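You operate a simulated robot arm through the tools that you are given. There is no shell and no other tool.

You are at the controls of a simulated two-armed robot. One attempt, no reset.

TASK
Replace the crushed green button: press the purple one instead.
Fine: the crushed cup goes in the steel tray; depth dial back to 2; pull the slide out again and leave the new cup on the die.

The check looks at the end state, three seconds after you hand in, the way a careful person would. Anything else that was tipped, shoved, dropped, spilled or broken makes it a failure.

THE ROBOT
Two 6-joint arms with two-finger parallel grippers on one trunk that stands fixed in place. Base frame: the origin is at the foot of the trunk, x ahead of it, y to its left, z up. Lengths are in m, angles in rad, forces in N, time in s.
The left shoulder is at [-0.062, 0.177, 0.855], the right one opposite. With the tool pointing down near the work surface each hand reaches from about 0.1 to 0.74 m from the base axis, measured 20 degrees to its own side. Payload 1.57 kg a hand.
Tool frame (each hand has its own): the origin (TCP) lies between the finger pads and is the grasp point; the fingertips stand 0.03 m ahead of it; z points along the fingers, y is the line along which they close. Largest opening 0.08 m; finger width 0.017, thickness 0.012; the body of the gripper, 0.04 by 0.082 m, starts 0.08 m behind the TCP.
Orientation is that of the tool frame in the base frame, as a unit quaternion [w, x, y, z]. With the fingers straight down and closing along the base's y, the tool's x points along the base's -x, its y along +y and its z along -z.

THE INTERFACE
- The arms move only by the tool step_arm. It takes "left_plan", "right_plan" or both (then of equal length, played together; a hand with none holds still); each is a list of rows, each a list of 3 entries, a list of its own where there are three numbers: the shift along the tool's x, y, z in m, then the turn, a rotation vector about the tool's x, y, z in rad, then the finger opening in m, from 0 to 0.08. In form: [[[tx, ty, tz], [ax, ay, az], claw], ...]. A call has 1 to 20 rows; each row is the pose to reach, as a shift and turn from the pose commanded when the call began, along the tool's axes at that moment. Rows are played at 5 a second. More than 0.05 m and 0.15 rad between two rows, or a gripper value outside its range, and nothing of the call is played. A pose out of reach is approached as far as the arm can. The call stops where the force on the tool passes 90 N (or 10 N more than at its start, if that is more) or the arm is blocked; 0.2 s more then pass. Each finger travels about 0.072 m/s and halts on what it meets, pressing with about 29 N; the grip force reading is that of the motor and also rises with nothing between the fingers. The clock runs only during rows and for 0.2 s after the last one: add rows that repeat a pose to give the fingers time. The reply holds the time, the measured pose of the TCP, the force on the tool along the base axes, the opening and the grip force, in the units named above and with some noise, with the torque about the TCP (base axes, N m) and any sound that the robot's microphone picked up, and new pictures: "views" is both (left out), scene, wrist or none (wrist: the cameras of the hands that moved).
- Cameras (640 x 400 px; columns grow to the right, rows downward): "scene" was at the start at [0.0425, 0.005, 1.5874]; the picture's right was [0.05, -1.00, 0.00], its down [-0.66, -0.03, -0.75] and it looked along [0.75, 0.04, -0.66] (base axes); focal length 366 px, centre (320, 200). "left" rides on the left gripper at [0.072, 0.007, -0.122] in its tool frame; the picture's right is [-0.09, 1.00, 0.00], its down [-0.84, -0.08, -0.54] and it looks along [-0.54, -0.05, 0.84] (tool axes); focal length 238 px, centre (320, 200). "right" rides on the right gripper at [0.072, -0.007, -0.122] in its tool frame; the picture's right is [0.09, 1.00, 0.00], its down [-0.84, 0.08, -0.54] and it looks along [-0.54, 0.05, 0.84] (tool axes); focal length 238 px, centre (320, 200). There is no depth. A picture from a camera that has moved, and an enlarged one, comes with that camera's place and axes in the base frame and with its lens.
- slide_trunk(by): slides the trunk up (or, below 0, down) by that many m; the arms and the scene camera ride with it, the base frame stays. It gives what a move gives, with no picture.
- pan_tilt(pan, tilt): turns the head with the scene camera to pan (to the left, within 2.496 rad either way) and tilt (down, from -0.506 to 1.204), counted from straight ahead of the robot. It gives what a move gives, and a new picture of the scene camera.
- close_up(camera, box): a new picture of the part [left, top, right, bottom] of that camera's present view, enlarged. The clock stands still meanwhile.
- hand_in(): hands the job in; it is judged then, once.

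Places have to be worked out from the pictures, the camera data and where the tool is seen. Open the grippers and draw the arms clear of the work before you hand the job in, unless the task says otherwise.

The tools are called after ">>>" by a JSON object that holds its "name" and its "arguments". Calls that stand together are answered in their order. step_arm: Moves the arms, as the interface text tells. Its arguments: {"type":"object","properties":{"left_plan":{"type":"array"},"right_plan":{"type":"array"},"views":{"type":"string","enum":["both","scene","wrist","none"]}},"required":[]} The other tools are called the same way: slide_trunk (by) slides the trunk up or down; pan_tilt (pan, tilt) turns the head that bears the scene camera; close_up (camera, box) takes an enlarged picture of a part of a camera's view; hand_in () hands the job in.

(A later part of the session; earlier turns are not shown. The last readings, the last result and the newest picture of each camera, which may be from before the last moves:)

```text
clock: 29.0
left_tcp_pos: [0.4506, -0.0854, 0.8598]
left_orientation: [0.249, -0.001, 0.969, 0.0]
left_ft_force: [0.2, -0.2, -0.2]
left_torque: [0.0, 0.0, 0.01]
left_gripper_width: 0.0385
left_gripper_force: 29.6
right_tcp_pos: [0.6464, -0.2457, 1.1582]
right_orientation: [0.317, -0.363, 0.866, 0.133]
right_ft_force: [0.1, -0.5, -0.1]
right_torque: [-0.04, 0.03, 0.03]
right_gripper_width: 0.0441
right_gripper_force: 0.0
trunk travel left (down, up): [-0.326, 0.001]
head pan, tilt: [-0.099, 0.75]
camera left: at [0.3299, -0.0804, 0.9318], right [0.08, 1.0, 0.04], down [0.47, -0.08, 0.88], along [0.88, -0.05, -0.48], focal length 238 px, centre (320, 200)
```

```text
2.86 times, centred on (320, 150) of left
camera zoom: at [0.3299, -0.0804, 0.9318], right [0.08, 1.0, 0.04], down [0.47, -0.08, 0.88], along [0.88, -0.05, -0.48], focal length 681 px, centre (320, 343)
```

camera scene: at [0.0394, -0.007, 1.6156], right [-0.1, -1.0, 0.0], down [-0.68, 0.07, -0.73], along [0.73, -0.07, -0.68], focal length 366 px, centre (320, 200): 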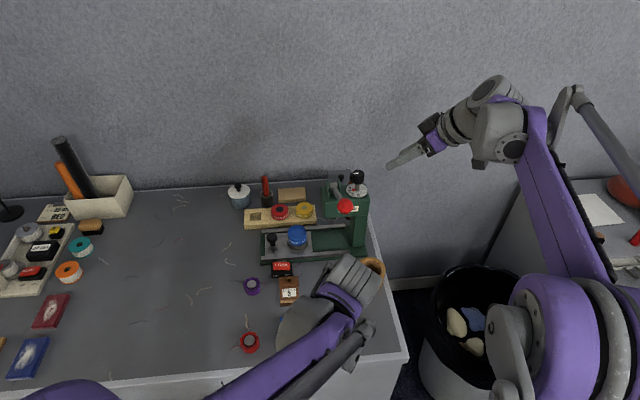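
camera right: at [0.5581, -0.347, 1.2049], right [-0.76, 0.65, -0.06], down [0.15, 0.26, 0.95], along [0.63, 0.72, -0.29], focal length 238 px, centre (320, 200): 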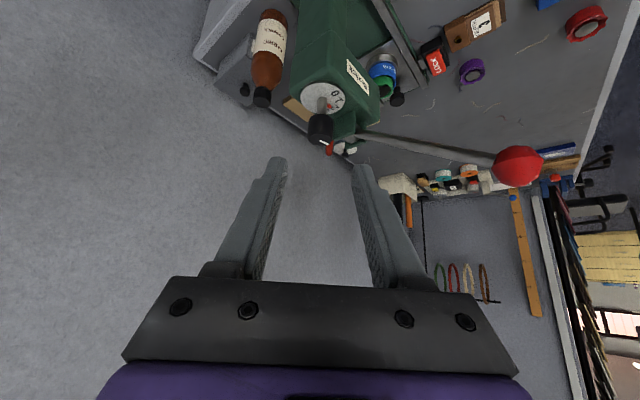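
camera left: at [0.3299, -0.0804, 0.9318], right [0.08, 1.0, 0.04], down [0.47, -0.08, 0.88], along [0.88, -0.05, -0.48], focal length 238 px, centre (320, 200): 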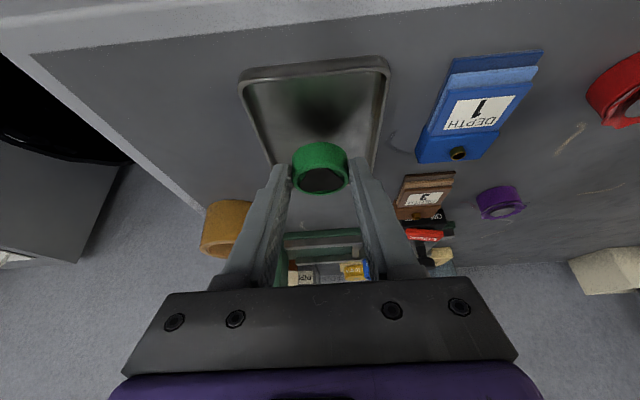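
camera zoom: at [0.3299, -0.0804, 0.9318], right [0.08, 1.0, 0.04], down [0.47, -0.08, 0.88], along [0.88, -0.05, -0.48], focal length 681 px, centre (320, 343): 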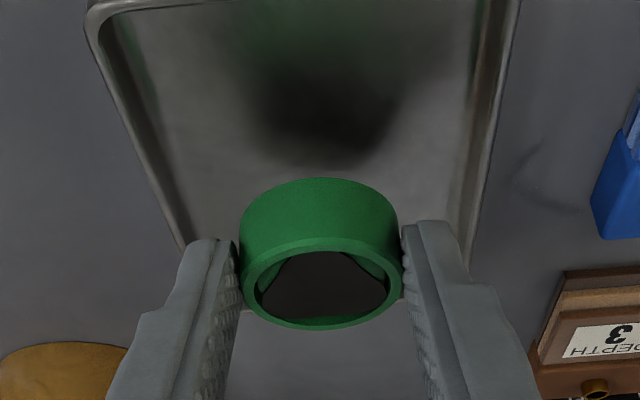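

The shadow shows the cup a couple of centimetres above the tray floor. I'll lower by another 14 mm and read the force.

>>> {"name": "step_arm", "arguments": {"left_plan": [[[0.0024, 0, 0.0044], [0, 0, 0], 0.0], [[0.0048, 0, 0.0088], [0, 0, 0], 0.0], [[0.0067, 0, 0.0123], [0, 0, 0], 0.0]], "views": "wrist"}}

>>> {"name": "close_up", "arguments": {"camera": "left", "box": [240, 80, 400, 220]}}

```text
clock: 29.8
left_tcp_pos: [0.4522, -0.0852, 0.844]
left_orientation: [0.247, 0.001, 0.969, 0.0]
left_ft_force: [-0.3, -0.4, 0.9]
left_torque: [0.02, 0.04, 0.0]
left_gripper_width: 0.0383
left_gripper_force: 29.6
right_tcp_pos: [0.6467, -0.2473, 1.1574]
right_orientation: [0.316, -0.363, 0.867, 0.133]
right_ft_force: [0.2, 0.1, 0.2]
right_torque: [0.02, -0.01, 0.01]
right_gripper_width: 0.0439
right_gripper_force: 0.0
trunk travel left (down, up): [-0.326, 0.001]
head pan, tilt: [-0.099, 0.75]
camera left: at [0.3299, -0.0797, 0.917], right [0.08, 1.0, 0.04], down [0.47, -0.08, 0.88], along [0.88, -0.05, -0.48], focal length 238 px, centre (320, 200)
```

left: 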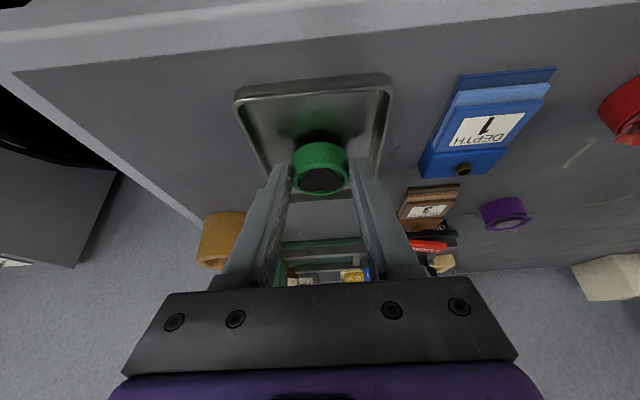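

```text
2.86 times, centred on (320, 150) of left
camera zoom: at [0.3299, -0.0797, 0.917], right [0.08, 1.0, 0.04], down [0.47, -0.08, 0.88], along [0.88, -0.05, -0.48], focal length 681 px, centre (320, 343)
```

zoom: 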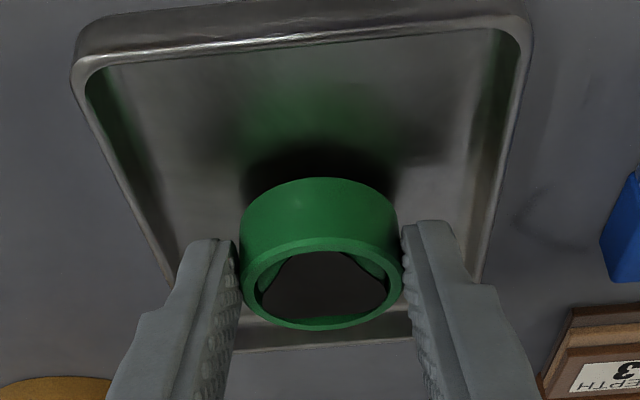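

The cup is a few millimetres above the tray floor and the finger tips are about level with the tray rim. I'll go 3 mm lower, check the force, then open only slightly so the fingers don't touch the tray walls.

>>> {"name": "step_arm", "arguments": {"left_plan": [[[0.0007, 0, 0.0013], [0, 0, 0], 0.0], [[0.0014, 0, 0.0026], [0, 0, 0], 0.0], [[0.0019, 0, 0.0035], [0, 0, 0], 0.0]], "views": "wrist"}}

>>> {"name": "close_up", "arguments": {"camera": "left", "box": [250, 100, 390, 210]}}

```text
clock: 30.6
left_tcp_pos: [0.4519, -0.0855, 0.8413]
left_orientation: [0.247, 0.001, 0.969, -0.001]
left_ft_force: [-1.2, -0.1, 0.4]
left_torque: [0.0, -0.01, 0.0]
left_gripper_width: 0.0383
left_gripper_force: 28.6
right_tcp_pos: [0.6467, -0.2463, 1.1572]
right_orientation: [0.316, -0.364, 0.866, 0.133]
right_ft_force: [0.5, 0.5, -0.5]
right_torque: [-0.01, 0.01, 0.02]
right_gripper_width: 0.0439
right_gripper_force: 0.0
trunk travel left (down, up): [-0.326, 0.001]
head pan, tilt: [-0.099, 0.75]
camera left: at [0.3293, -0.0795, 0.9142], right [0.08, 1.0, 0.04], down [0.47, -0.08, 0.88], along [0.88, -0.05, -0.48], focal length 238 px, centre (320, 200)
```

left: 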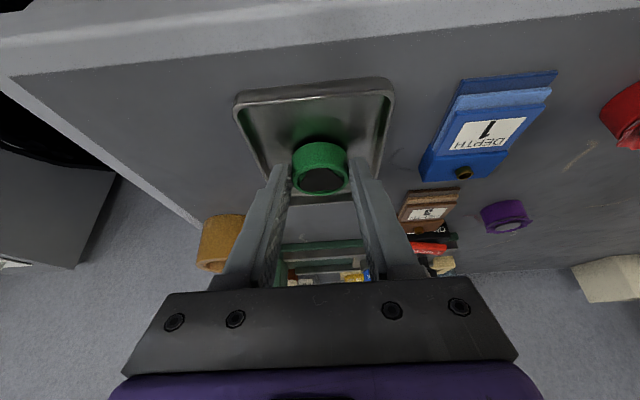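

```text
3.64 times, centred on (320, 155) of left
camera zoom: at [0.3293, -0.0795, 0.9142], right [0.08, 1.0, 0.04], down [0.47, -0.08, 0.88], along [0.88, -0.05, -0.48], focal length 867 px, centre (320, 364)
```

zoom: 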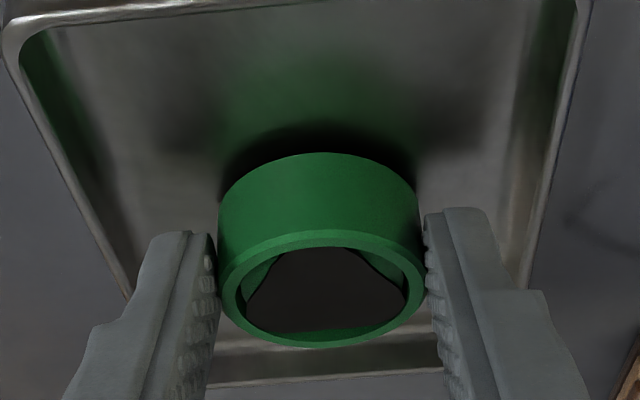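

There are about 7 mm between each finger tip and the tray walls. I'll lower 4 mm more to the floor, open to 46 mm, and rise straight up.

>>> {"name": "step_arm", "arguments": {"left_plan": [[[0.001, 0, 0.0018], [0, 0, 0], 0.0], [[0.0019, 0, 0.0035], [0, 0, 0], 0.0], [[0.0019, 0, 0.0035], [0, 0, 0], 0.038], [[0.0019, 0, 0.0035], [0, 0, 0], 0.042], [[0.0019, 0, 0.0035], [0, 0, 0], 0.046], [[0.0019, 0, 0.0035], [0, 0, 0], 0.046]], "views": "wrist"}}

>>> {"name": "close_up", "arguments": {"camera": "left", "box": [250, 100, 390, 210]}}

```text
clock: 32.0
left_tcp_pos: [0.4517, -0.0852, 0.8348]
left_orientation: [0.247, 0.0, 0.969, 0.0]
left_ft_force: [0.1, -0.2, -1.0]
left_torque: [0.0, 0.05, -0.02]
left_gripper_width: 0.0458
left_gripper_force: 0.0
right_tcp_pos: [0.6457, -0.2475, 1.1579]
right_orientation: [0.317, -0.362, 0.866, 0.132]
right_ft_force: [-0.6, -0.2, 0.5]
right_torque: [0.0, 0.04, -0.03]
right_gripper_width: 0.044
right_gripper_force: 0.0
trunk travel left (down, up): [-0.326, 0.001]
head pan, tilt: [-0.099, 0.75]
camera left: at [0.3294, -0.079, 0.908], right [0.08, 1.0, 0.04], down [0.47, -0.08, 0.88], along [0.88, -0.05, -0.48], focal length 238 px, centre (320, 200)
```

left: 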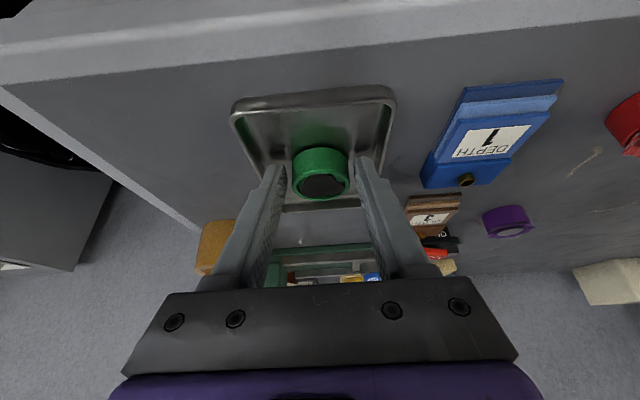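

```text
3.64 times, centred on (320, 155) of left
camera zoom: at [0.3294, -0.079, 0.908], right [0.08, 1.0, 0.04], down [0.47, -0.08, 0.88], along [0.88, -0.05, -0.48], focal length 867 px, centre (320, 364)
```

zoom: 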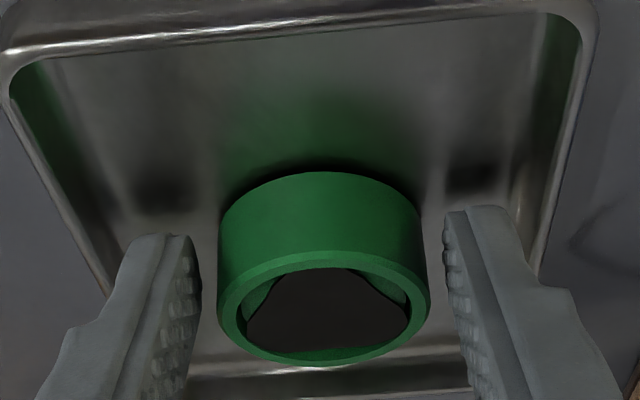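

The crushed cup rests upright in the tray with no contact on the walls. I'll rise straight up and move across to look at the purple cup.

>>> {"name": "step_arm", "arguments": {"left_plan": [[[-0.0077, 0, -0.014], [0, 0, 0], 0.046], [[-0.0192, 0, -0.0351], [0, 0, 0], 0.046], [[-0.0384, 0, -0.0702], [0, 0, 0], 0.046], [[-0.0527, 0.02, -0.0853], [0, 0, 0], 0.05], [[-0.06, 0.06, -0.085], [0, 0, 0], 0.056], [[-0.068, 0.1, -0.083], [0, 0, 0], 0.056], [[-0.078, 0.14, -0.076], [0, 0, 0], 0.056], [[-0.088, 0.18, -0.065], [0, 0, 0], 0.056], [[-0.092, 0.197, -0.058], [0, 0, 0], 0.056], [[-0.092, 0.197, -0.058], [0, 0, 0], 0.056]], "views": "both"}}

>>> {"name": "close_up", "arguments": {"camera": "left", "box": [265, 60, 385, 190]}}

>>> {"name": "close_up", "arguments": {"camera": "scene", "box": [260, 220, 380, 360]}}

>>> {"name": "close_up", "arguments": {"camera": "scene", "box": [275, 210, 335, 260]}}

```text
clock: 34.2
left_tcp_pos: [0.5044, 0.1116, 0.9326]
left_orientation: [0.248, 0.0, 0.969, 0.0]
left_ft_force: [0.1, -0.2, -0.5]
left_torque: [-0.03, -0.02, -0.03]
left_gripper_width: 0.0558
left_gripper_force: 0.0
right_tcp_pos: [0.646, -0.2462, 1.1579]
right_orientation: [0.316, -0.363, 0.866, 0.132]
right_ft_force: [0.2, -0.6, 0.3]
right_torque: [-0.02, 0.0, -0.04]
right_gripper_width: 0.044
right_gripper_force: 0.0
trunk travel left (down, up): [-0.326, 0.001]
head pan, tilt: [-0.099, 0.75]
camera scene: at [0.0394, -0.0072, 1.6156], right [-0.1, -1.0, 0.0], down [-0.68, 0.07, -0.73], along [0.73, -0.07, -0.68], focal length 366 px, centre (320, 200)
camera left: at [0.3831, 0.1174, 1.0053], right [0.08, 1.0, 0.04], down [0.47, -0.08, 0.88], along [0.88, -0.05, -0.48], focal length 238 px, centre (320, 200)
```

scene: 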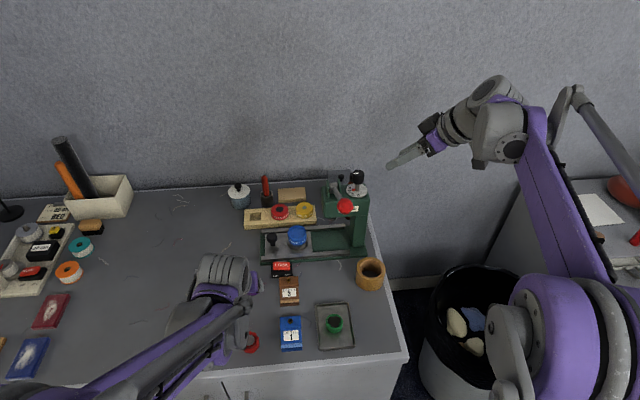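
left: 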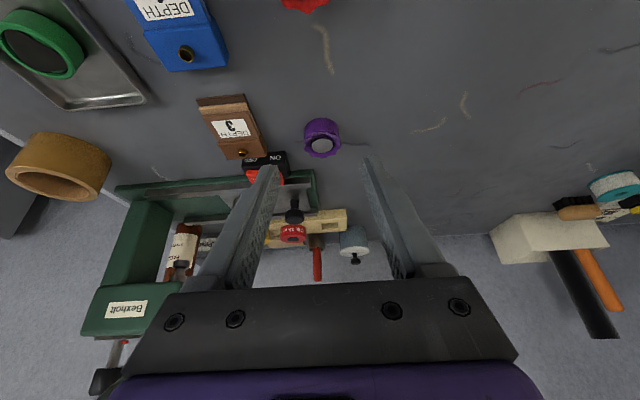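

```text
3.08 times, centred on (325, 125) of left
camera zoom: at [0.3831, 0.1174, 1.0053], right [0.08, 1.0, 0.04], down [0.47, -0.08, 0.88], along [0.88, -0.05, -0.48], focal length 733 px, centre (305, 431)
```

zoom: 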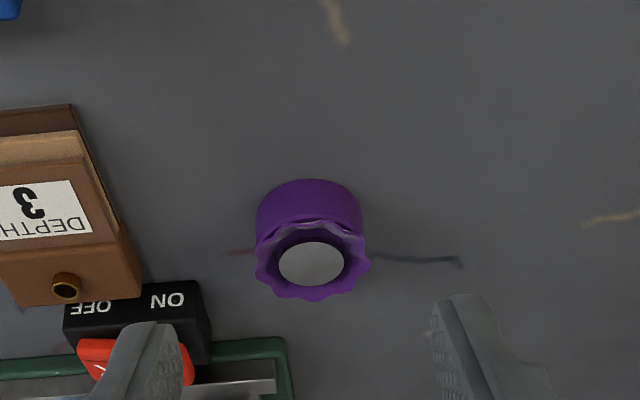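

```text
2.86 times, centred on (320, 290) of scene
camera zoom: at [0.0394, -0.0072, 1.6156], right [-0.1, -1.0, 0.0], down [-0.68, 0.07, -0.73], along [0.73, -0.07, -0.68], focal length 1045 px, centre (320, -57)
```

zoom: 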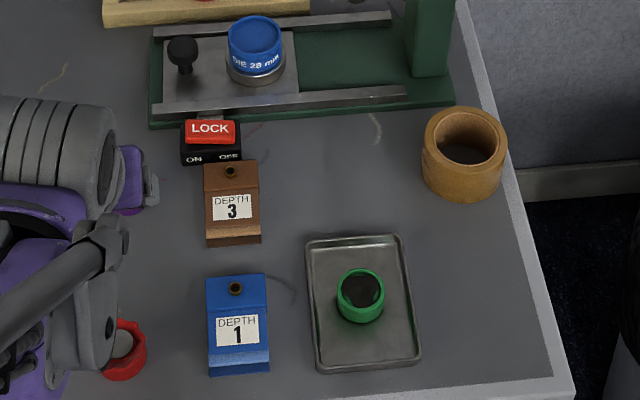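

```text
8.00 times, centred on (305, 235) of scene
camera zoom: at [0.0394, -0.0072, 1.6156], right [-0.1, -1.0, 0.0], down [-0.68, 0.07, -0.73], along [0.73, -0.07, -0.68], focal length 2926 px, centre (440, -80)
```

zoom: 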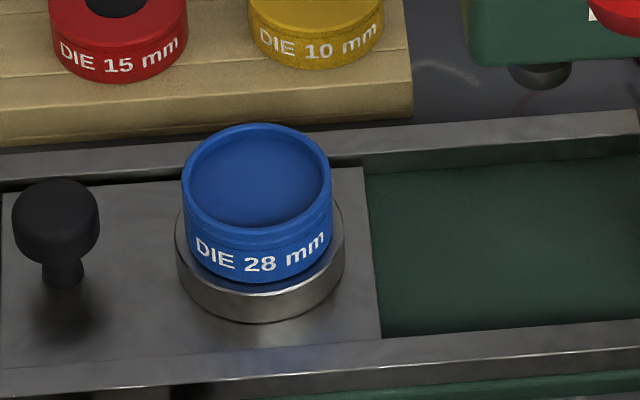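

The purple cup's disc triangulates to about (0.589,0.1116,0.823); its body is ~38 mm wide with a ~42 mm ruffle. I'll move to a pre-grasp 6 cm back along the tool axis.

>>> {"name": "step_arm", "arguments": {"left_plan": [[[-0.0097, 0, 0.0296], [0, 0, 0], 0.056], [[-0.0194, 0, 0.0592], [0, 0, 0], 0.056], [[-0.0194, 0, 0.0592], [0, 0, 0], 0.056]], "views": "wrist"}}

>>> {"name": "close_up", "arguments": {"camera": "left", "box": [265, 80, 385, 210]}}

>>> {"name": "close_up", "arguments": {"camera": "right", "box": [400, 20, 500, 120]}}

```text
clock: 35.0
left_tcp_pos: [0.549, 0.1099, 0.8887]
left_orientation: [0.248, 0.0, 0.969, 0.0]
left_ft_force: [0.4, 0.9, 0.5]
left_torque: [0.0, -0.01, 0.02]
left_gripper_width: 0.0561
left_gripper_force: 0.0
right_tcp_pos: [0.6462, -0.2468, 1.158]
right_orientation: [0.316, -0.364, 0.866, 0.133]
right_ft_force: [-1.0, 0.0, 0.2]
right_torque: [0.0, -0.05, 0.0]
right_gripper_width: 0.044
right_gripper_force: 0.0
trunk travel left (down, up): [-0.326, 0.001]
head pan, tilt: [-0.099, 0.75]
camera left: at [0.4279, 0.1162, 0.9619], right [0.08, 1.0, 0.04], down [0.47, -0.08, 0.88], along [0.88, -0.05, -0.48], focal length 238 px, centre (320, 200)
```

left: 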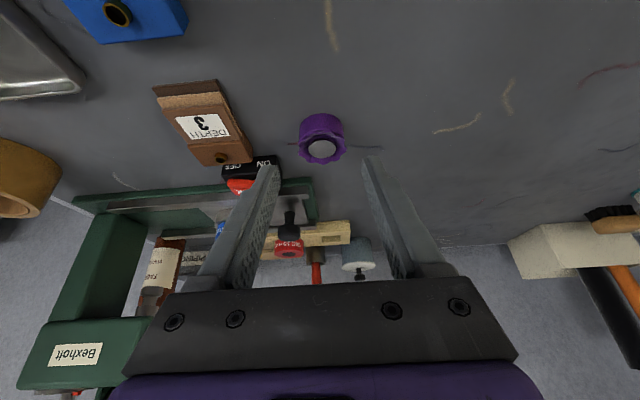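

```text
3.08 times, centred on (325, 145) of left
camera zoom: at [0.4279, 0.1162, 0.9619], right [0.08, 1.0, 0.04], down [0.47, -0.08, 0.88], along [0.88, -0.05, -0.48], focal length 733 px, centre (305, 369)
```

zoom: 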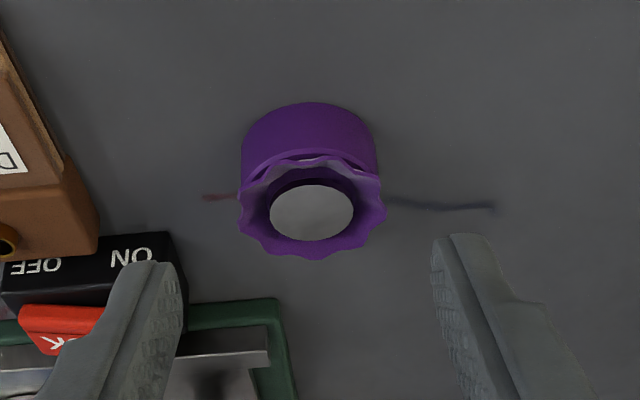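

```text
4.00 times, centred on (450, 70) of right
camera zoom: at [0.5572, -0.347, 1.2049], right [-0.76, 0.65, -0.06], down [0.15, 0.26, 0.95], along [0.63, 0.72, -0.29], focal length 953 px, centre (-200, 720)
```

zoom: 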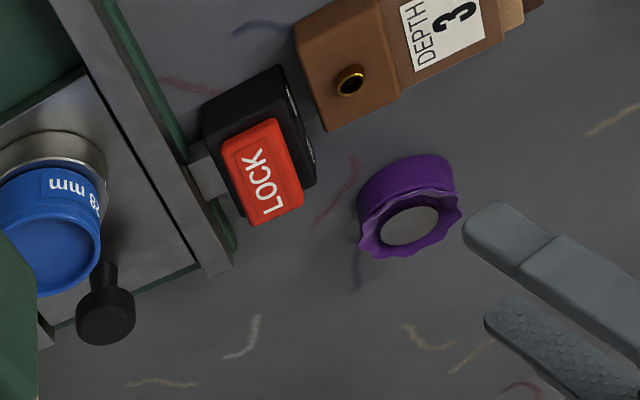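

The cup is centred (0.5887, 0.1115). I'll descend around it to about 10 mm above the table, then feel for the table with the tips.

>>> {"name": "step_arm", "arguments": {"left_plan": [[[-0.0004, 0.0014, 0.02], [0, 0, 0], 0.056], [[-0.0009, 0.0014, 0.04], [0, 0, 0], 0.056], [[-0.0014, 0.0014, 0.0593], [0, 0, 0], 0.056], [[-0.0014, 0.0014, 0.0593], [0, 0, 0], 0.056]], "views": "wrist"}}

>>> {"name": "close_up", "arguments": {"camera": "left", "box": [265, 100, 385, 220]}}

>>> {"name": "close_up", "arguments": {"camera": "right", "box": [410, 20, 490, 100]}}

```text
clock: 36.0
left_tcp_pos: [0.5787, 0.1103, 0.8385]
left_orientation: [0.248, 0.0, 0.969, 0.0]
left_ft_force: [-0.4, -0.5, 0.2]
left_torque: [-0.01, -0.01, 0.01]
left_gripper_width: 0.0558
left_gripper_force: 0.1
right_tcp_pos: [0.6467, -0.2462, 1.1568]
right_orientation: [0.316, -0.363, 0.866, 0.133]
right_ft_force: [-0.7, 0.5, 0.0]
right_torque: [-0.01, 0.0, 0.0]
right_gripper_width: 0.0439
right_gripper_force: 0.1
trunk travel left (down, up): [-0.326, 0.001]
head pan, tilt: [-0.099, 0.75]
camera left: at [0.4574, 0.1162, 0.9112], right [0.08, 1.0, 0.04], down [0.47, -0.08, 0.88], along [0.88, -0.05, -0.48], focal length 238 px, centre (320, 200)
```

left: 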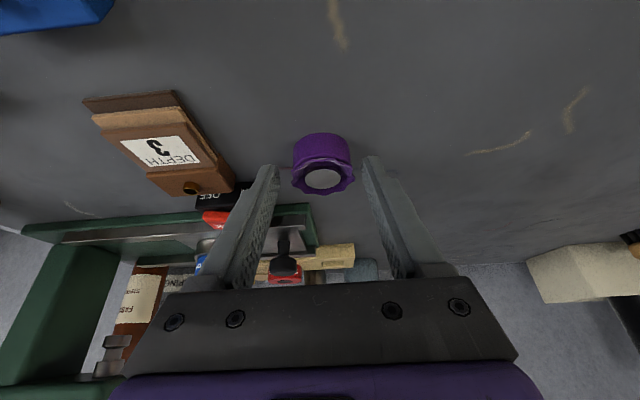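

```text
3.33 times, centred on (325, 160) of left
camera zoom: at [0.4574, 0.1162, 0.9112], right [0.08, 1.0, 0.04], down [0.47, -0.08, 0.88], along [0.88, -0.05, -0.48], focal length 794 px, centre (303, 333)
```

zoom: 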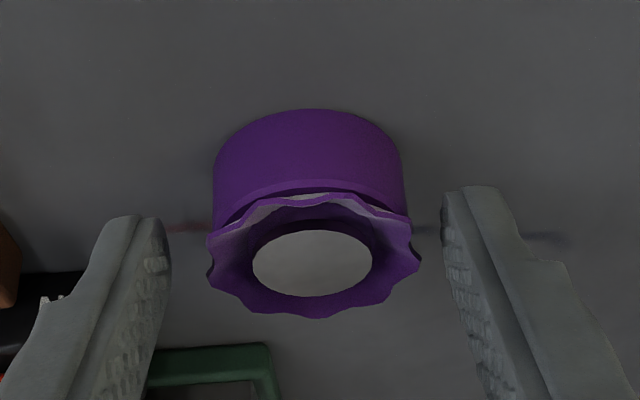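

```text
5.00 times, centred on (450, 60) of right
camera zoom: at [0.5574, -0.347, 1.2049], right [-0.76, 0.65, -0.06], down [0.15, 0.26, 0.95], along [0.63, 0.72, -0.29], focal length 1192 px, centre (-330, 900)
```

zoom: 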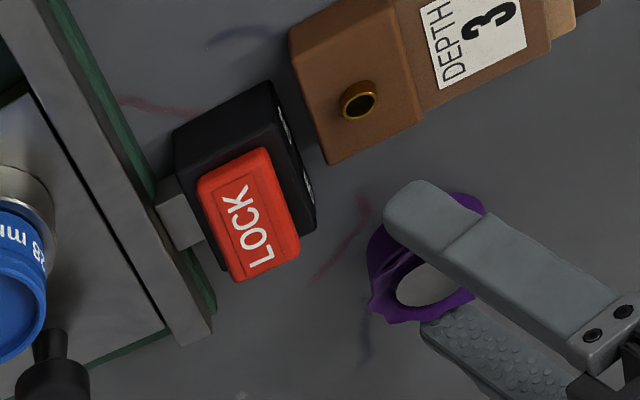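

The fingers straddle the cup evenly. I'll lower in 2 mm steps to find the table height.

>>> {"name": "step_arm", "arguments": {"left_plan": [[[0.001, 0.001, 0.0018], [0, 0, 0], 0.056], [[0.0019, 0.001, 0.0035], [0, 0, 0], 0.056], [[0.0029, 0.001, 0.0053], [0, 0, 0], 0.056], [[0.0038, 0.001, 0.007], [0, 0, 0], 0.056]], "views": "none"}}

```text
clock: 37.0
left_tcp_pos: [0.5806, 0.1132, 0.8316]
left_orientation: [0.248, 0.0, 0.969, -0.001]
left_ft_force: [0.5, 1.9, 14.6]
left_torque: [-0.08, -0.11, -0.06]
left_gripper_width: 0.0561
left_gripper_force: 0.0
right_tcp_pos: [0.6471, -0.2469, 1.158]
right_orientation: [0.317, -0.362, 0.866, 0.132]
right_ft_force: [-0.1, -0.2, 0.4]
right_torque: [0.02, -0.03, 0.01]
right_gripper_width: 0.0439
right_gripper_force: 0.0
trunk travel left (down, up): [-0.326, 0.001]
head pan, tilt: [-0.099, 0.75]
```

The table is touched at TCP z≈0.832, so the table top is at about 0.802. I'll raise 10 mm, close firmly on the purple cup and look.

>>> {"name": "step_arm", "arguments": {"left_plan": [[[-0.0027, -0.001, -0.005], [0, 0, 0], 0.056], [[-0.0055, -0.001, -0.0101], [0, 0, 0], 0.056], [[-0.0055, -0.001, -0.0101], [0, 0, 0], 0.045], [[-0.0055, -0.001, -0.0101], [0, 0, 0], 0.03], [[-0.0055, -0.001, -0.0101], [0, 0, 0], 0.0], [[-0.0055, -0.001, -0.0101], [0, 0, 0], 0.0]], "views": "wrist"}}

>>> {"name": "close_up", "arguments": {"camera": "left", "box": [265, 100, 385, 220]}}

>>> {"name": "close_up", "arguments": {"camera": "right", "box": [410, 20, 490, 100]}}

```text
clock: 38.4
left_tcp_pos: [0.5787, 0.1135, 0.8417]
left_orientation: [0.248, 0.0, 0.969, 0.0]
left_ft_force: [0.8, 0.2, -0.3]
left_torque: [-0.06, -0.01, 0.0]
left_gripper_width: 0.0383
left_gripper_force: 29.0
right_tcp_pos: [0.6462, -0.2456, 1.157]
right_orientation: [0.316, -0.363, 0.866, 0.132]
right_ft_force: [0.0, 0.2, 0.7]
right_torque: [0.02, 0.0, -0.01]
right_gripper_width: 0.0442
right_gripper_force: 0.0
trunk travel left (down, up): [-0.326, 0.001]
head pan, tilt: [-0.099, 0.75]
camera left: at [0.4578, 0.1192, 0.9139], right [0.08, 1.0, 0.04], down [0.47, -0.08, 0.88], along [0.88, -0.05, -0.48], focal length 238 px, centre (320, 200)
```

left: 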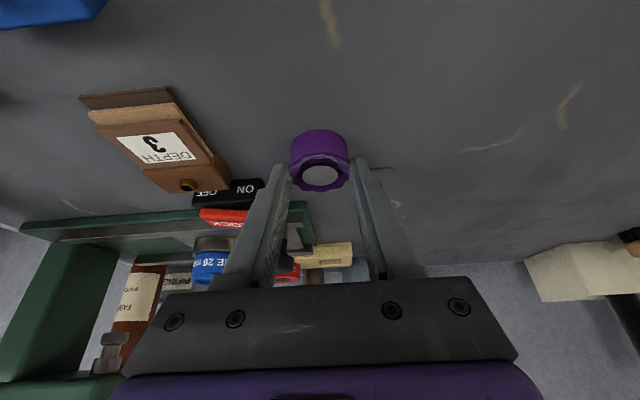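

```text
3.33 times, centred on (325, 160) of left
camera zoom: at [0.4578, 0.1192, 0.9139], right [0.08, 1.0, 0.04], down [0.47, -0.08, 0.88], along [0.88, -0.05, -0.48], focal length 794 px, centre (303, 333)
```

zoom: 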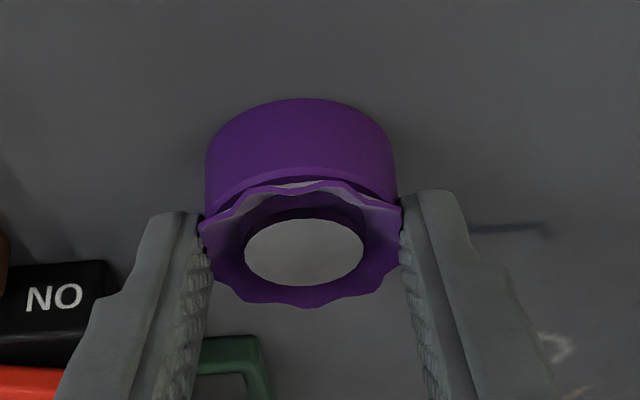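

```text
5.00 times, centred on (450, 60) of right
camera zoom: at [0.5577, -0.347, 1.2048], right [-0.76, 0.65, -0.06], down [0.15, 0.26, 0.95], along [0.63, 0.72, -0.29], focal length 1192 px, centre (-330, 900)
```

zoom: 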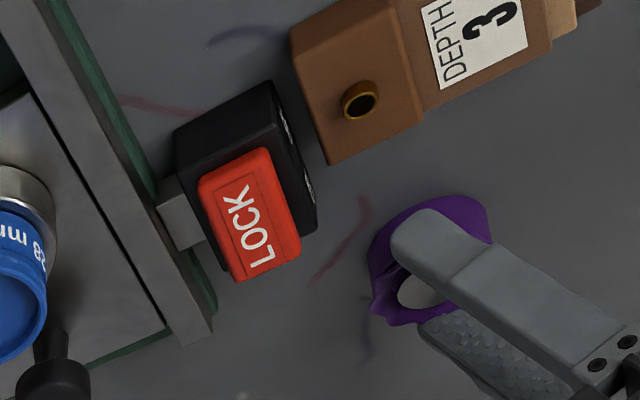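

The purple cup is gripped at 38 mm, 10 mm above its base. I'll lift it slowly, then carry it to hover above the die.

>>> {"name": "step_arm", "arguments": {"left_plan": [[[-0.0048, 0, -0.0088], [0, 0, 0], 0.0], [[-0.0144, 0, -0.0263], [0, 0, 0], 0.0], [[-0.0288, 0, -0.0527], [0, 0, 0], 0.0], [[-0.0479, 0, -0.0878], [0, 0, 0], 0.0], [[-0.0656, -0.0211, -0.0781], [0, 0, 0], 0.0], [[-0.0834, -0.0422, -0.0684], [0, 0, 0], 0.0], [[-0.1011, -0.0633, -0.0587], [0, 0, 0], 0.0], [[-0.1188, -0.0844, -0.0491], [0, 0, 0], 0.0], [[-0.1365, -0.1055, -0.0394], [0, 0, 0], 0.0], [[-0.1544, -0.1265, -0.0296], [0, 0, 0], 0.0], [[-0.1544, -0.1265, -0.0296], [0, 0, 0], 0.0]], "views": "both"}}

>>> {"name": "close_up", "arguments": {"camera": "left", "box": [250, 60, 390, 200]}}

>>> {"name": "close_up", "arguments": {"camera": "right", "box": [340, 30, 440, 130]}}

```text
clock: 40.8
left_tcp_pos: [0.6984, -0.0156, 0.9396]
left_orientation: [0.247, 0.0, 0.969, 0.0]
left_ft_force: [0.0, -0.8, -0.3]
left_torque: [-0.02, 0.02, -0.02]
left_gripper_width: 0.0383
left_gripper_force: 28.6
right_tcp_pos: [0.6463, -0.2466, 1.1577]
right_orientation: [0.316, -0.363, 0.866, 0.132]
right_ft_force: [-0.2, -0.5, 0.4]
right_torque: [-0.03, -0.03, 0.01]
right_gripper_width: 0.044
right_gripper_force: 0.1
trunk travel left (down, up): [-0.326, 0.001]
head pan, tilt: [-0.099, 0.75]
camera scene: at [0.0391, -0.0068, 1.6156], right [-0.1, -0.99, 0.0], down [-0.68, 0.07, -0.73], along [0.73, -0.07, -0.68], focal length 366 px, centre (320, 200)
camera left: at [0.5771, -0.0102, 1.0132], right [0.08, 1.0, 0.04], down [0.47, -0.08, 0.88], along [0.88, -0.05, -0.48], focal length 238 px, centre (320, 200)
```

scene: 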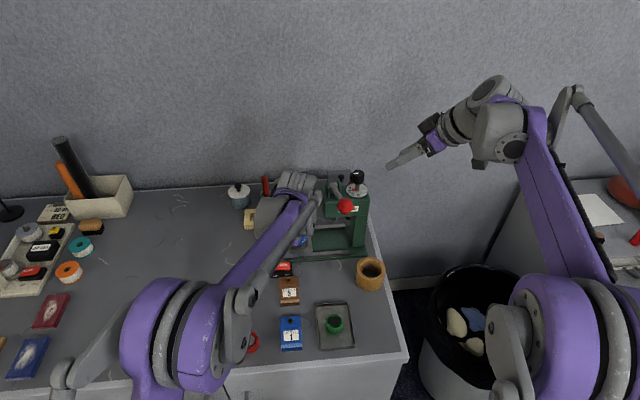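
left: 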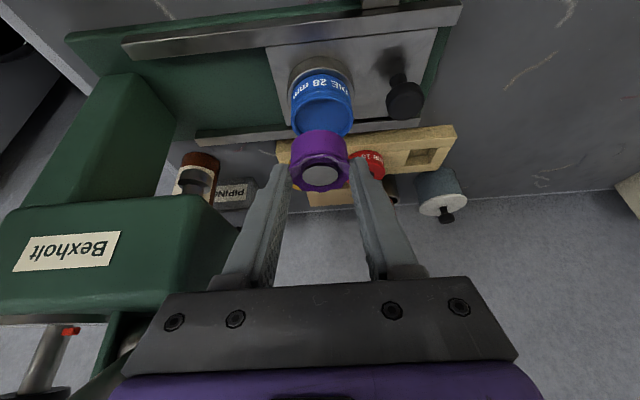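

```text
2.86 times, centred on (320, 130) of left
camera zoom: at [0.5771, -0.0102, 1.0132], right [0.08, 1.0, 0.04], down [0.47, -0.08, 0.88], along [0.88, -0.05, -0.48], focal length 681 px, centre (320, 400)
```

zoom: 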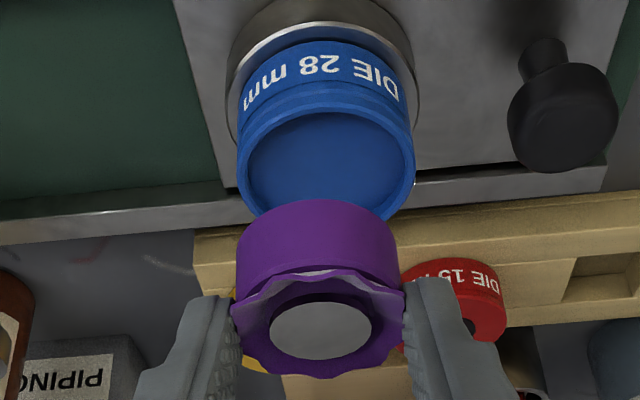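

```text
4.00 times, centred on (390, 80) of right
camera zoom: at [0.5574, -0.3467, 1.205], right [-0.76, 0.65, -0.06], down [0.15, 0.26, 0.95], along [0.63, 0.72, -0.29], focal length 953 px, centre (40, 680)
```

zoom: 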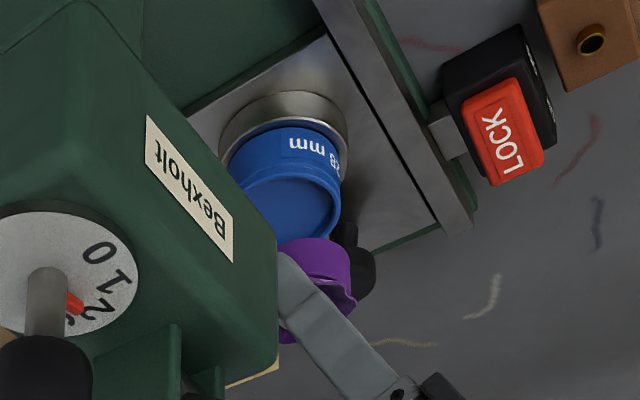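

The cup hovers over the die. I'll zoom in closely to measure the cup-to-die offset before lowering.

>>> {"name": "close_up", "arguments": {"camera": "left", "box": [280, 65, 365, 140]}}

>>> {"name": "close_up", "arguments": {"camera": "right", "box": [380, 50, 440, 110]}}

```text
5.33 times, centred on (322, 102) of left
camera zoom: at [0.5771, -0.0102, 1.0132], right [0.08, 1.0, 0.04], down [0.47, -0.08, 0.88], along [0.88, -0.05, -0.48], focal length 1271 px, centre (307, 720)
```

zoom: 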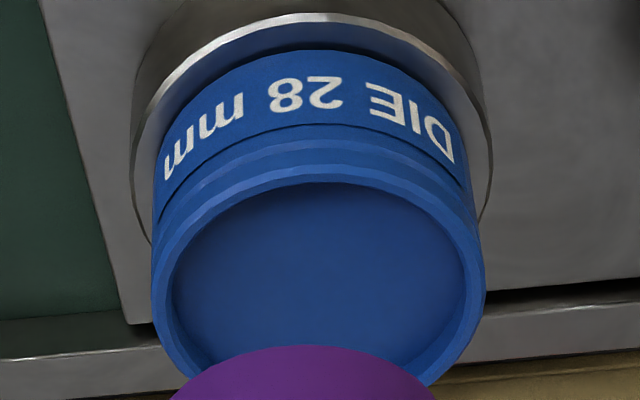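

```text
6.67 times, centred on (410, 80) of right
camera zoom: at [0.5574, -0.3467, 1.205], right [-0.76, 0.65, -0.06], down [0.15, 0.26, 0.95], along [0.63, 0.72, -0.29], focal length 1589 px, centre (-280, 1000)
```

zoom: 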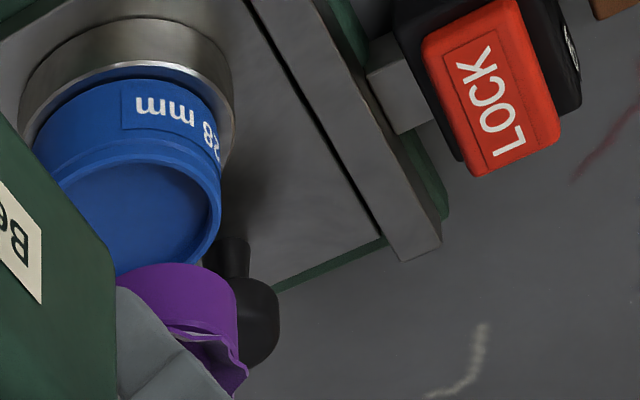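

Relative to the camera the die centre is 8 mm farther in x and 3 mm in +y than the cup. I'll apply that correction and lower to just above the die rim.

>>> {"name": "step_arm", "arguments": {"left_plan": [[[-0.007, 0.0033, 0.0038], [0, 0, 0], 0.0], [[-0.007, 0.0033, 0.0038], [0, 0, 0], 0.0], [[0.0002, 0.0033, 0.017], [0, 0, 0], 0.0], [[0.0065, 0.0033, 0.0284], [0, 0, 0], 0.0], [[0.0065, 0.0033, 0.0284], [0, 0, 0], 0.0]], "views": "wrist"}}

>>> {"name": "close_up", "arguments": {"camera": "left", "box": [275, 85, 370, 200]}}

>>> {"name": "close_up", "arguments": {"camera": "right", "box": [370, 50, 430, 110]}}

```text
clock: 42.0
left_tcp_pos: [0.7081, -0.0115, 0.9094]
left_orientation: [0.247, 0.001, 0.969, 0.0]
left_ft_force: [-0.8, 0.0, 0.1]
left_torque: [-0.04, -0.01, 0.02]
left_gripper_width: 0.0382
left_gripper_force: 29.1
right_tcp_pos: [0.6465, -0.2471, 1.1571]
right_orientation: [0.316, -0.363, 0.867, 0.132]
right_ft_force: [0.4, -0.8, 0.3]
right_torque: [-0.01, 0.02, -0.02]
right_gripper_width: 0.0439
right_gripper_force: 0.1
trunk travel left (down, up): [-0.326, 0.001]
head pan, tilt: [-0.099, 0.75]
camera left: at [0.5862, -0.0051, 0.9838], right [0.08, 1.0, 0.04], down [0.47, -0.08, 0.88], along [0.88, -0.05, -0.48], focal length 238 px, centre (320, 200)
```

left: 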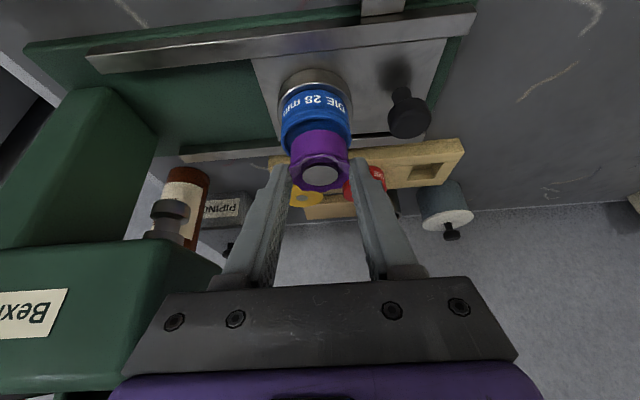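

```text
3.48 times, centred on (322, 142) of left
camera zoom: at [0.5862, -0.0051, 0.9838], right [0.08, 1.0, 0.04], down [0.47, -0.08, 0.88], along [0.88, -0.05, -0.48], focal length 829 px, centre (311, 400)
```

zoom: 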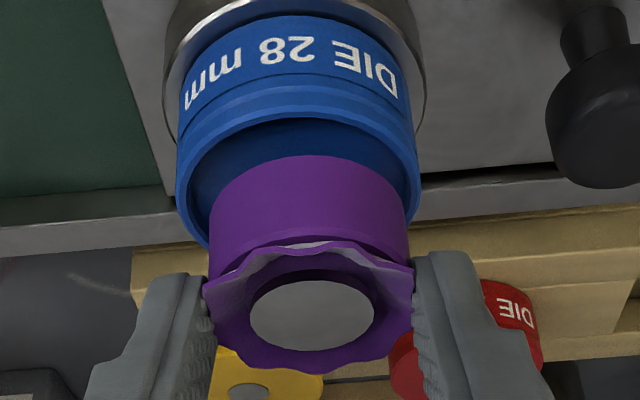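

```text
6.67 times, centred on (400, 80) of right
camera zoom: at [0.5577, -0.347, 1.2048], right [-0.76, 0.65, -0.06], down [0.15, 0.26, 0.95], along [0.63, 0.72, -0.29], focal length 1589 px, centre (-213, 1000)
```

zoom: 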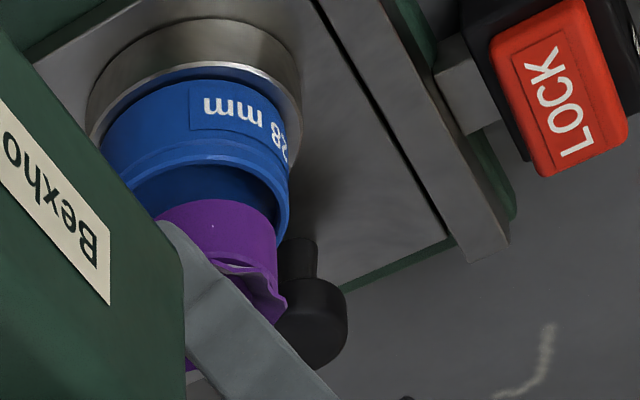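

The remaining offset is about -1 mm in x and -1.4 mm in y. I'll correct it and lower 9 mm into the recess, then check forces.

>>> {"name": "step_arm", "arguments": {"left_plan": [[[0.0009, -0.0015, -0.0005], [0, 0, 0], 0.0], [[0.0023, -0.0015, 0.0021], [0, 0, 0], 0.0], [[0.0037, -0.0015, 0.0048], [0, 0, 0], 0.0], [[0.0052, -0.0015, 0.0074], [0, 0, 0], 0.0], [[0.0052, -0.0015, 0.0074], [0, 0, 0], 0.0]], "views": "wrist"}}

>>> {"name": "close_up", "arguments": {"camera": "left", "box": [275, 95, 370, 210]}}

>>> {"name": "close_up", "arguments": {"camera": "right", "box": [370, 50, 430, 110]}}

```text
clock: 43.2
left_tcp_pos: [0.7066, -0.0122, 0.9024]
left_orientation: [0.248, 0.0, 0.969, -0.001]
left_ft_force: [0.6, -0.3, -0.6]
left_torque: [0.03, -0.03, 0.01]
left_gripper_width: 0.038
left_gripper_force: 28.9
right_tcp_pos: [0.6466, -0.2477, 1.1585]
right_orientation: [0.316, -0.363, 0.867, 0.132]
right_ft_force: [-0.8, -0.9, 0.8]
right_torque: [0.01, 0.0, -0.02]
right_gripper_width: 0.044
right_gripper_force: 0.1
trunk travel left (down, up): [-0.326, 0.001]
head pan, tilt: [-0.099, 0.75]
camera left: at [0.5858, -0.0066, 0.9751], right [0.08, 1.0, 0.04], down [0.47, -0.08, 0.88], along [0.88, -0.05, -0.48], focal length 238 px, centre (320, 200)
```

left: 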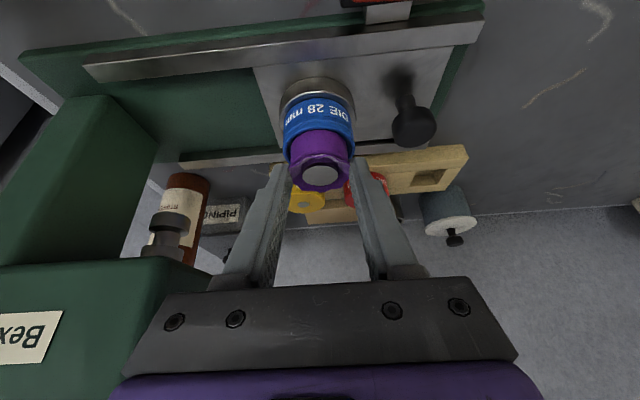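

```text
3.48 times, centred on (322, 152) of left
camera zoom: at [0.5858, -0.0066, 0.9751], right [0.08, 1.0, 0.04], down [0.47, -0.08, 0.88], along [0.88, -0.05, -0.48], focal length 829 px, centre (311, 365)
```

zoom: 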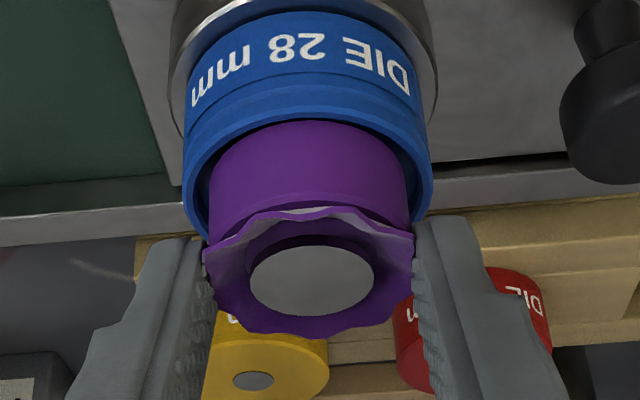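

```text
6.67 times, centred on (400, 80) of right
camera zoom: at [0.5578, -0.347, 1.2047], right [-0.76, 0.65, -0.06], down [0.15, 0.26, 0.95], along [0.63, 0.72, -0.29], focal length 1589 px, centre (-213, 1000)
```

zoom: 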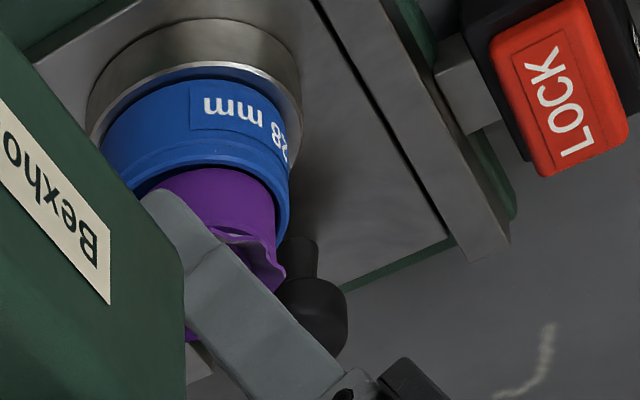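

The cup is centred and entering the recess with no force. I'll lower 5 mm more to seat it and read the force.

>>> {"name": "step_arm", "arguments": {"left_plan": [[[0.001, 0, 0.0018], [0, 0, 0], 0.0], [[0.0019, 0, 0.0035], [0, 0, 0], 0.0], [[0.0024, 0, 0.0044], [0, 0, 0], 0.0], [[0.0024, 0, 0.0044], [0, 0, 0], 0.0]], "views": "wrist"}}

>>> {"name": "close_up", "arguments": {"camera": "left", "box": [275, 95, 370, 210]}}

>>> {"name": "close_up", "arguments": {"camera": "right", "box": [370, 50, 430, 110]}}

```text
clock: 44.2
left_tcp_pos: [0.7085, -0.0122, 0.8995]
left_orientation: [0.248, -0.001, 0.969, 0.001]
left_ft_force: [0.3, 0.6, 3.4]
left_torque: [0.06, -0.07, 0.02]
left_gripper_width: 0.0381
left_gripper_force: 29.2
right_tcp_pos: [0.6474, -0.2462, 1.1578]
right_orientation: [0.316, -0.363, 0.867, 0.132]
right_ft_force: [-0.6, 0.0, 0.2]
right_torque: [-0.01, -0.01, 0.02]
right_gripper_width: 0.044
right_gripper_force: 0.0
trunk travel left (down, up): [-0.326, 0.001]
head pan, tilt: [-0.099, 0.75]
camera left: at [0.5862, -0.0065, 0.9717], right [0.08, 1.0, 0.04], down [0.47, -0.08, 0.88], along [0.88, -0.05, -0.48], focal length 238 px, centre (320, 200)
```

left: 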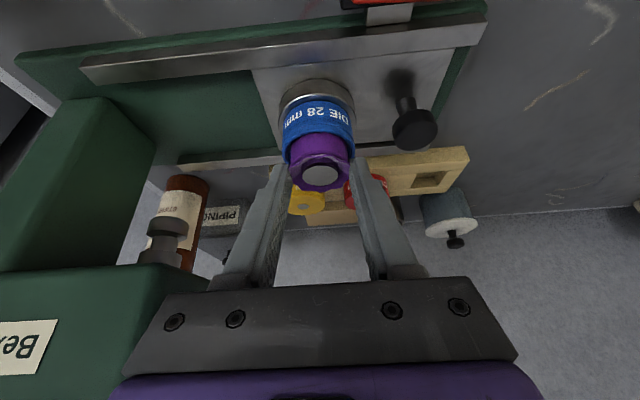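

```text
3.48 times, centred on (322, 152) of left
camera zoom: at [0.5862, -0.0065, 0.9717], right [0.08, 1.0, 0.04], down [0.47, -0.08, 0.88], along [0.88, -0.05, -0.48], focal length 829 px, centre (311, 365)
```

zoom: 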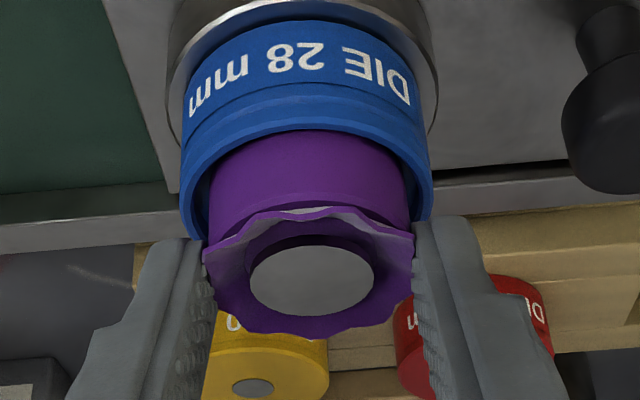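

```text
6.67 times, centred on (400, 80) of right
camera zoom: at [0.5575, -0.347, 1.205], right [-0.76, 0.65, -0.06], down [0.15, 0.26, 0.95], along [0.63, 0.72, -0.29], focal length 1589 px, centre (-213, 1000)
```

zoom: 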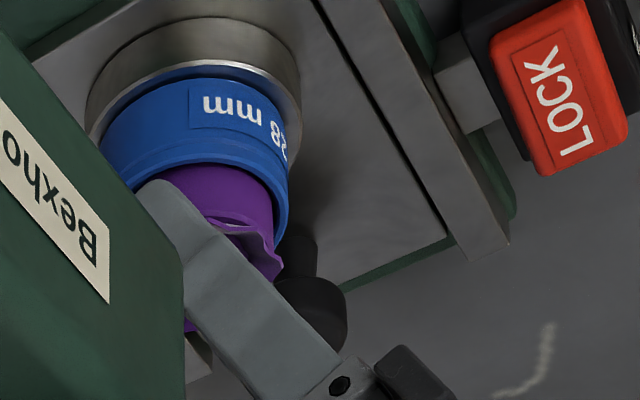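

There's light contact at 3.4 N, about where the seat is expected. I'll press 2 mm more to confirm it is seated, before opening.

>>> {"name": "step_arm", "arguments": {"left_plan": [[[0.0005, 0, 0.0009], [0, 0, 0], 0.0], [[0.001, 0, 0.0018], [0, 0, 0], 0.0], [[0.001, 0, 0.0018], [0, 0, 0], 0.0]], "views": "none"}}

```text
clock: 45.0
left_tcp_pos: [0.7068, -0.0108, 0.8986]
left_orientation: [0.248, 0.001, 0.969, 0.0]
left_ft_force: [7.6, -0.7, 23.4]
left_torque: [-0.08, -0.44, 0.08]
left_gripper_width: 0.0381
left_gripper_force: 28.7
right_tcp_pos: [0.645, -0.2463, 1.1593]
right_orientation: [0.317, -0.363, 0.866, 0.132]
right_ft_force: [-0.5, -0.1, -0.4]
right_torque: [-0.01, 0.02, 0.01]
right_gripper_width: 0.0441
right_gripper_force: 0.0
trunk travel left (down, up): [-0.326, 0.001]
head pan, tilt: [-0.099, 0.75]
```

The force rises to 23 N with no further motion, so it is seated. I'll ease off 2 mm, open the fingers, and withdraw straight up then back.

>>> {"name": "step_arm", "arguments": {"left_plan": [[[-0.001, 0, -0.0018], [0, 0, 0], 0.0], [[-0.001, 0, -0.0018], [0, 0, 0], 0.04], [[-0.001, 0, -0.0018], [0, 0, 0], 0.048], [[-0.001, 0, -0.0018], [0, 0, 0], 0.05], [[-0.0058, 0, -0.0106], [0, 0, 0], 0.05], [[-0.0154, 0, -0.0281], [0, 0, 0], 0.05], [[-0.0298, 0, -0.0545], [0, 0, 0], 0.05], [[-0.0298, 0, -0.0545], [0, 0, 0], 0.05]], "views": "both"}}

>>> {"name": "close_up", "arguments": {"camera": "left", "box": [270, 60, 370, 170]}}

>>> {"name": "close_up", "arguments": {"camera": "right", "box": [370, 40, 440, 110]}}

```text
clock: 46.8
left_tcp_pos: [0.7083, -0.0109, 0.9566]
left_orientation: [0.247, 0.0, 0.969, 0.0]
left_ft_force: [-0.5, 0.3, 0.9]
left_torque: [0.03, 0.0, 0.01]
left_gripper_width: 0.05
left_gripper_force: 0.0
right_tcp_pos: [0.6457, -0.2466, 1.1587]
right_orientation: [0.316, -0.363, 0.866, 0.132]
right_ft_force: [0.1, 0.9, -0.3]
right_torque: [0.01, -0.02, 0.01]
right_gripper_width: 0.0439
right_gripper_force: 0.0
trunk travel left (down, up): [-0.326, 0.001]
head pan, tilt: [-0.099, 0.75]
camera scene: at [0.0398, -0.0073, 1.6156], right [-0.1, -1.0, 0.0], down [-0.68, 0.07, -0.73], along [0.73, -0.07, -0.68], focal length 366 px, centre (320, 200)
camera left: at [0.5862, -0.0051, 1.0301], right [0.08, 1.0, 0.04], down [0.47, -0.08, 0.88], along [0.88, -0.05, -0.48], focal length 238 px, centre (320, 200)
```

scene: 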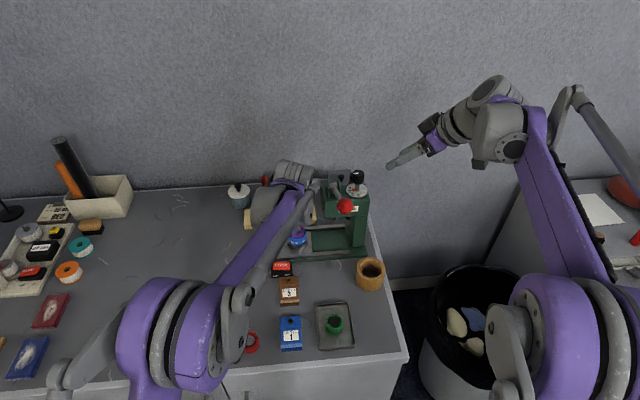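
left: 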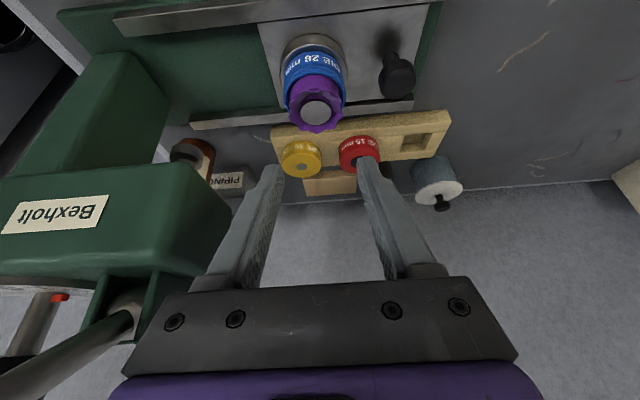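

```text
3.64 times, centred on (320, 115) of left
camera zoom: at [0.5862, -0.0051, 1.0301], right [0.08, 1.0, 0.04], down [0.47, -0.08, 0.88], along [0.88, -0.05, -0.48], focal length 867 px, centre (320, 509)
```

zoom: 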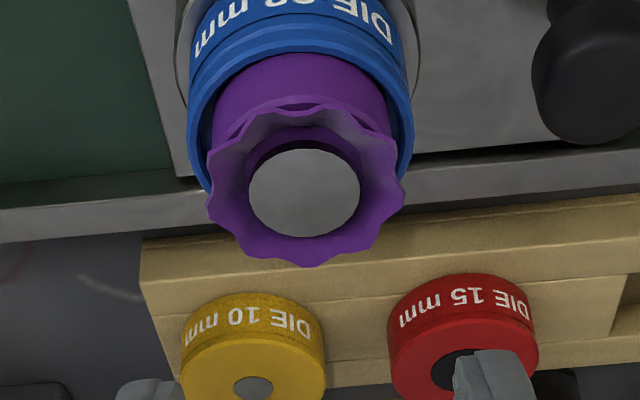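

```text
5.71 times, centred on (405, 75) of right
camera zoom: at [0.558, -0.347, 1.2046], right [-0.76, 0.65, -0.06], down [0.15, 0.26, 0.95], along [0.63, 0.72, -0.29], focal length 1362 px, centre (-166, 914)
```

zoom: 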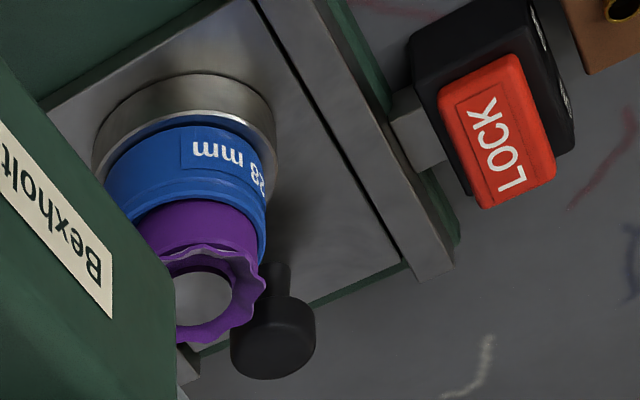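

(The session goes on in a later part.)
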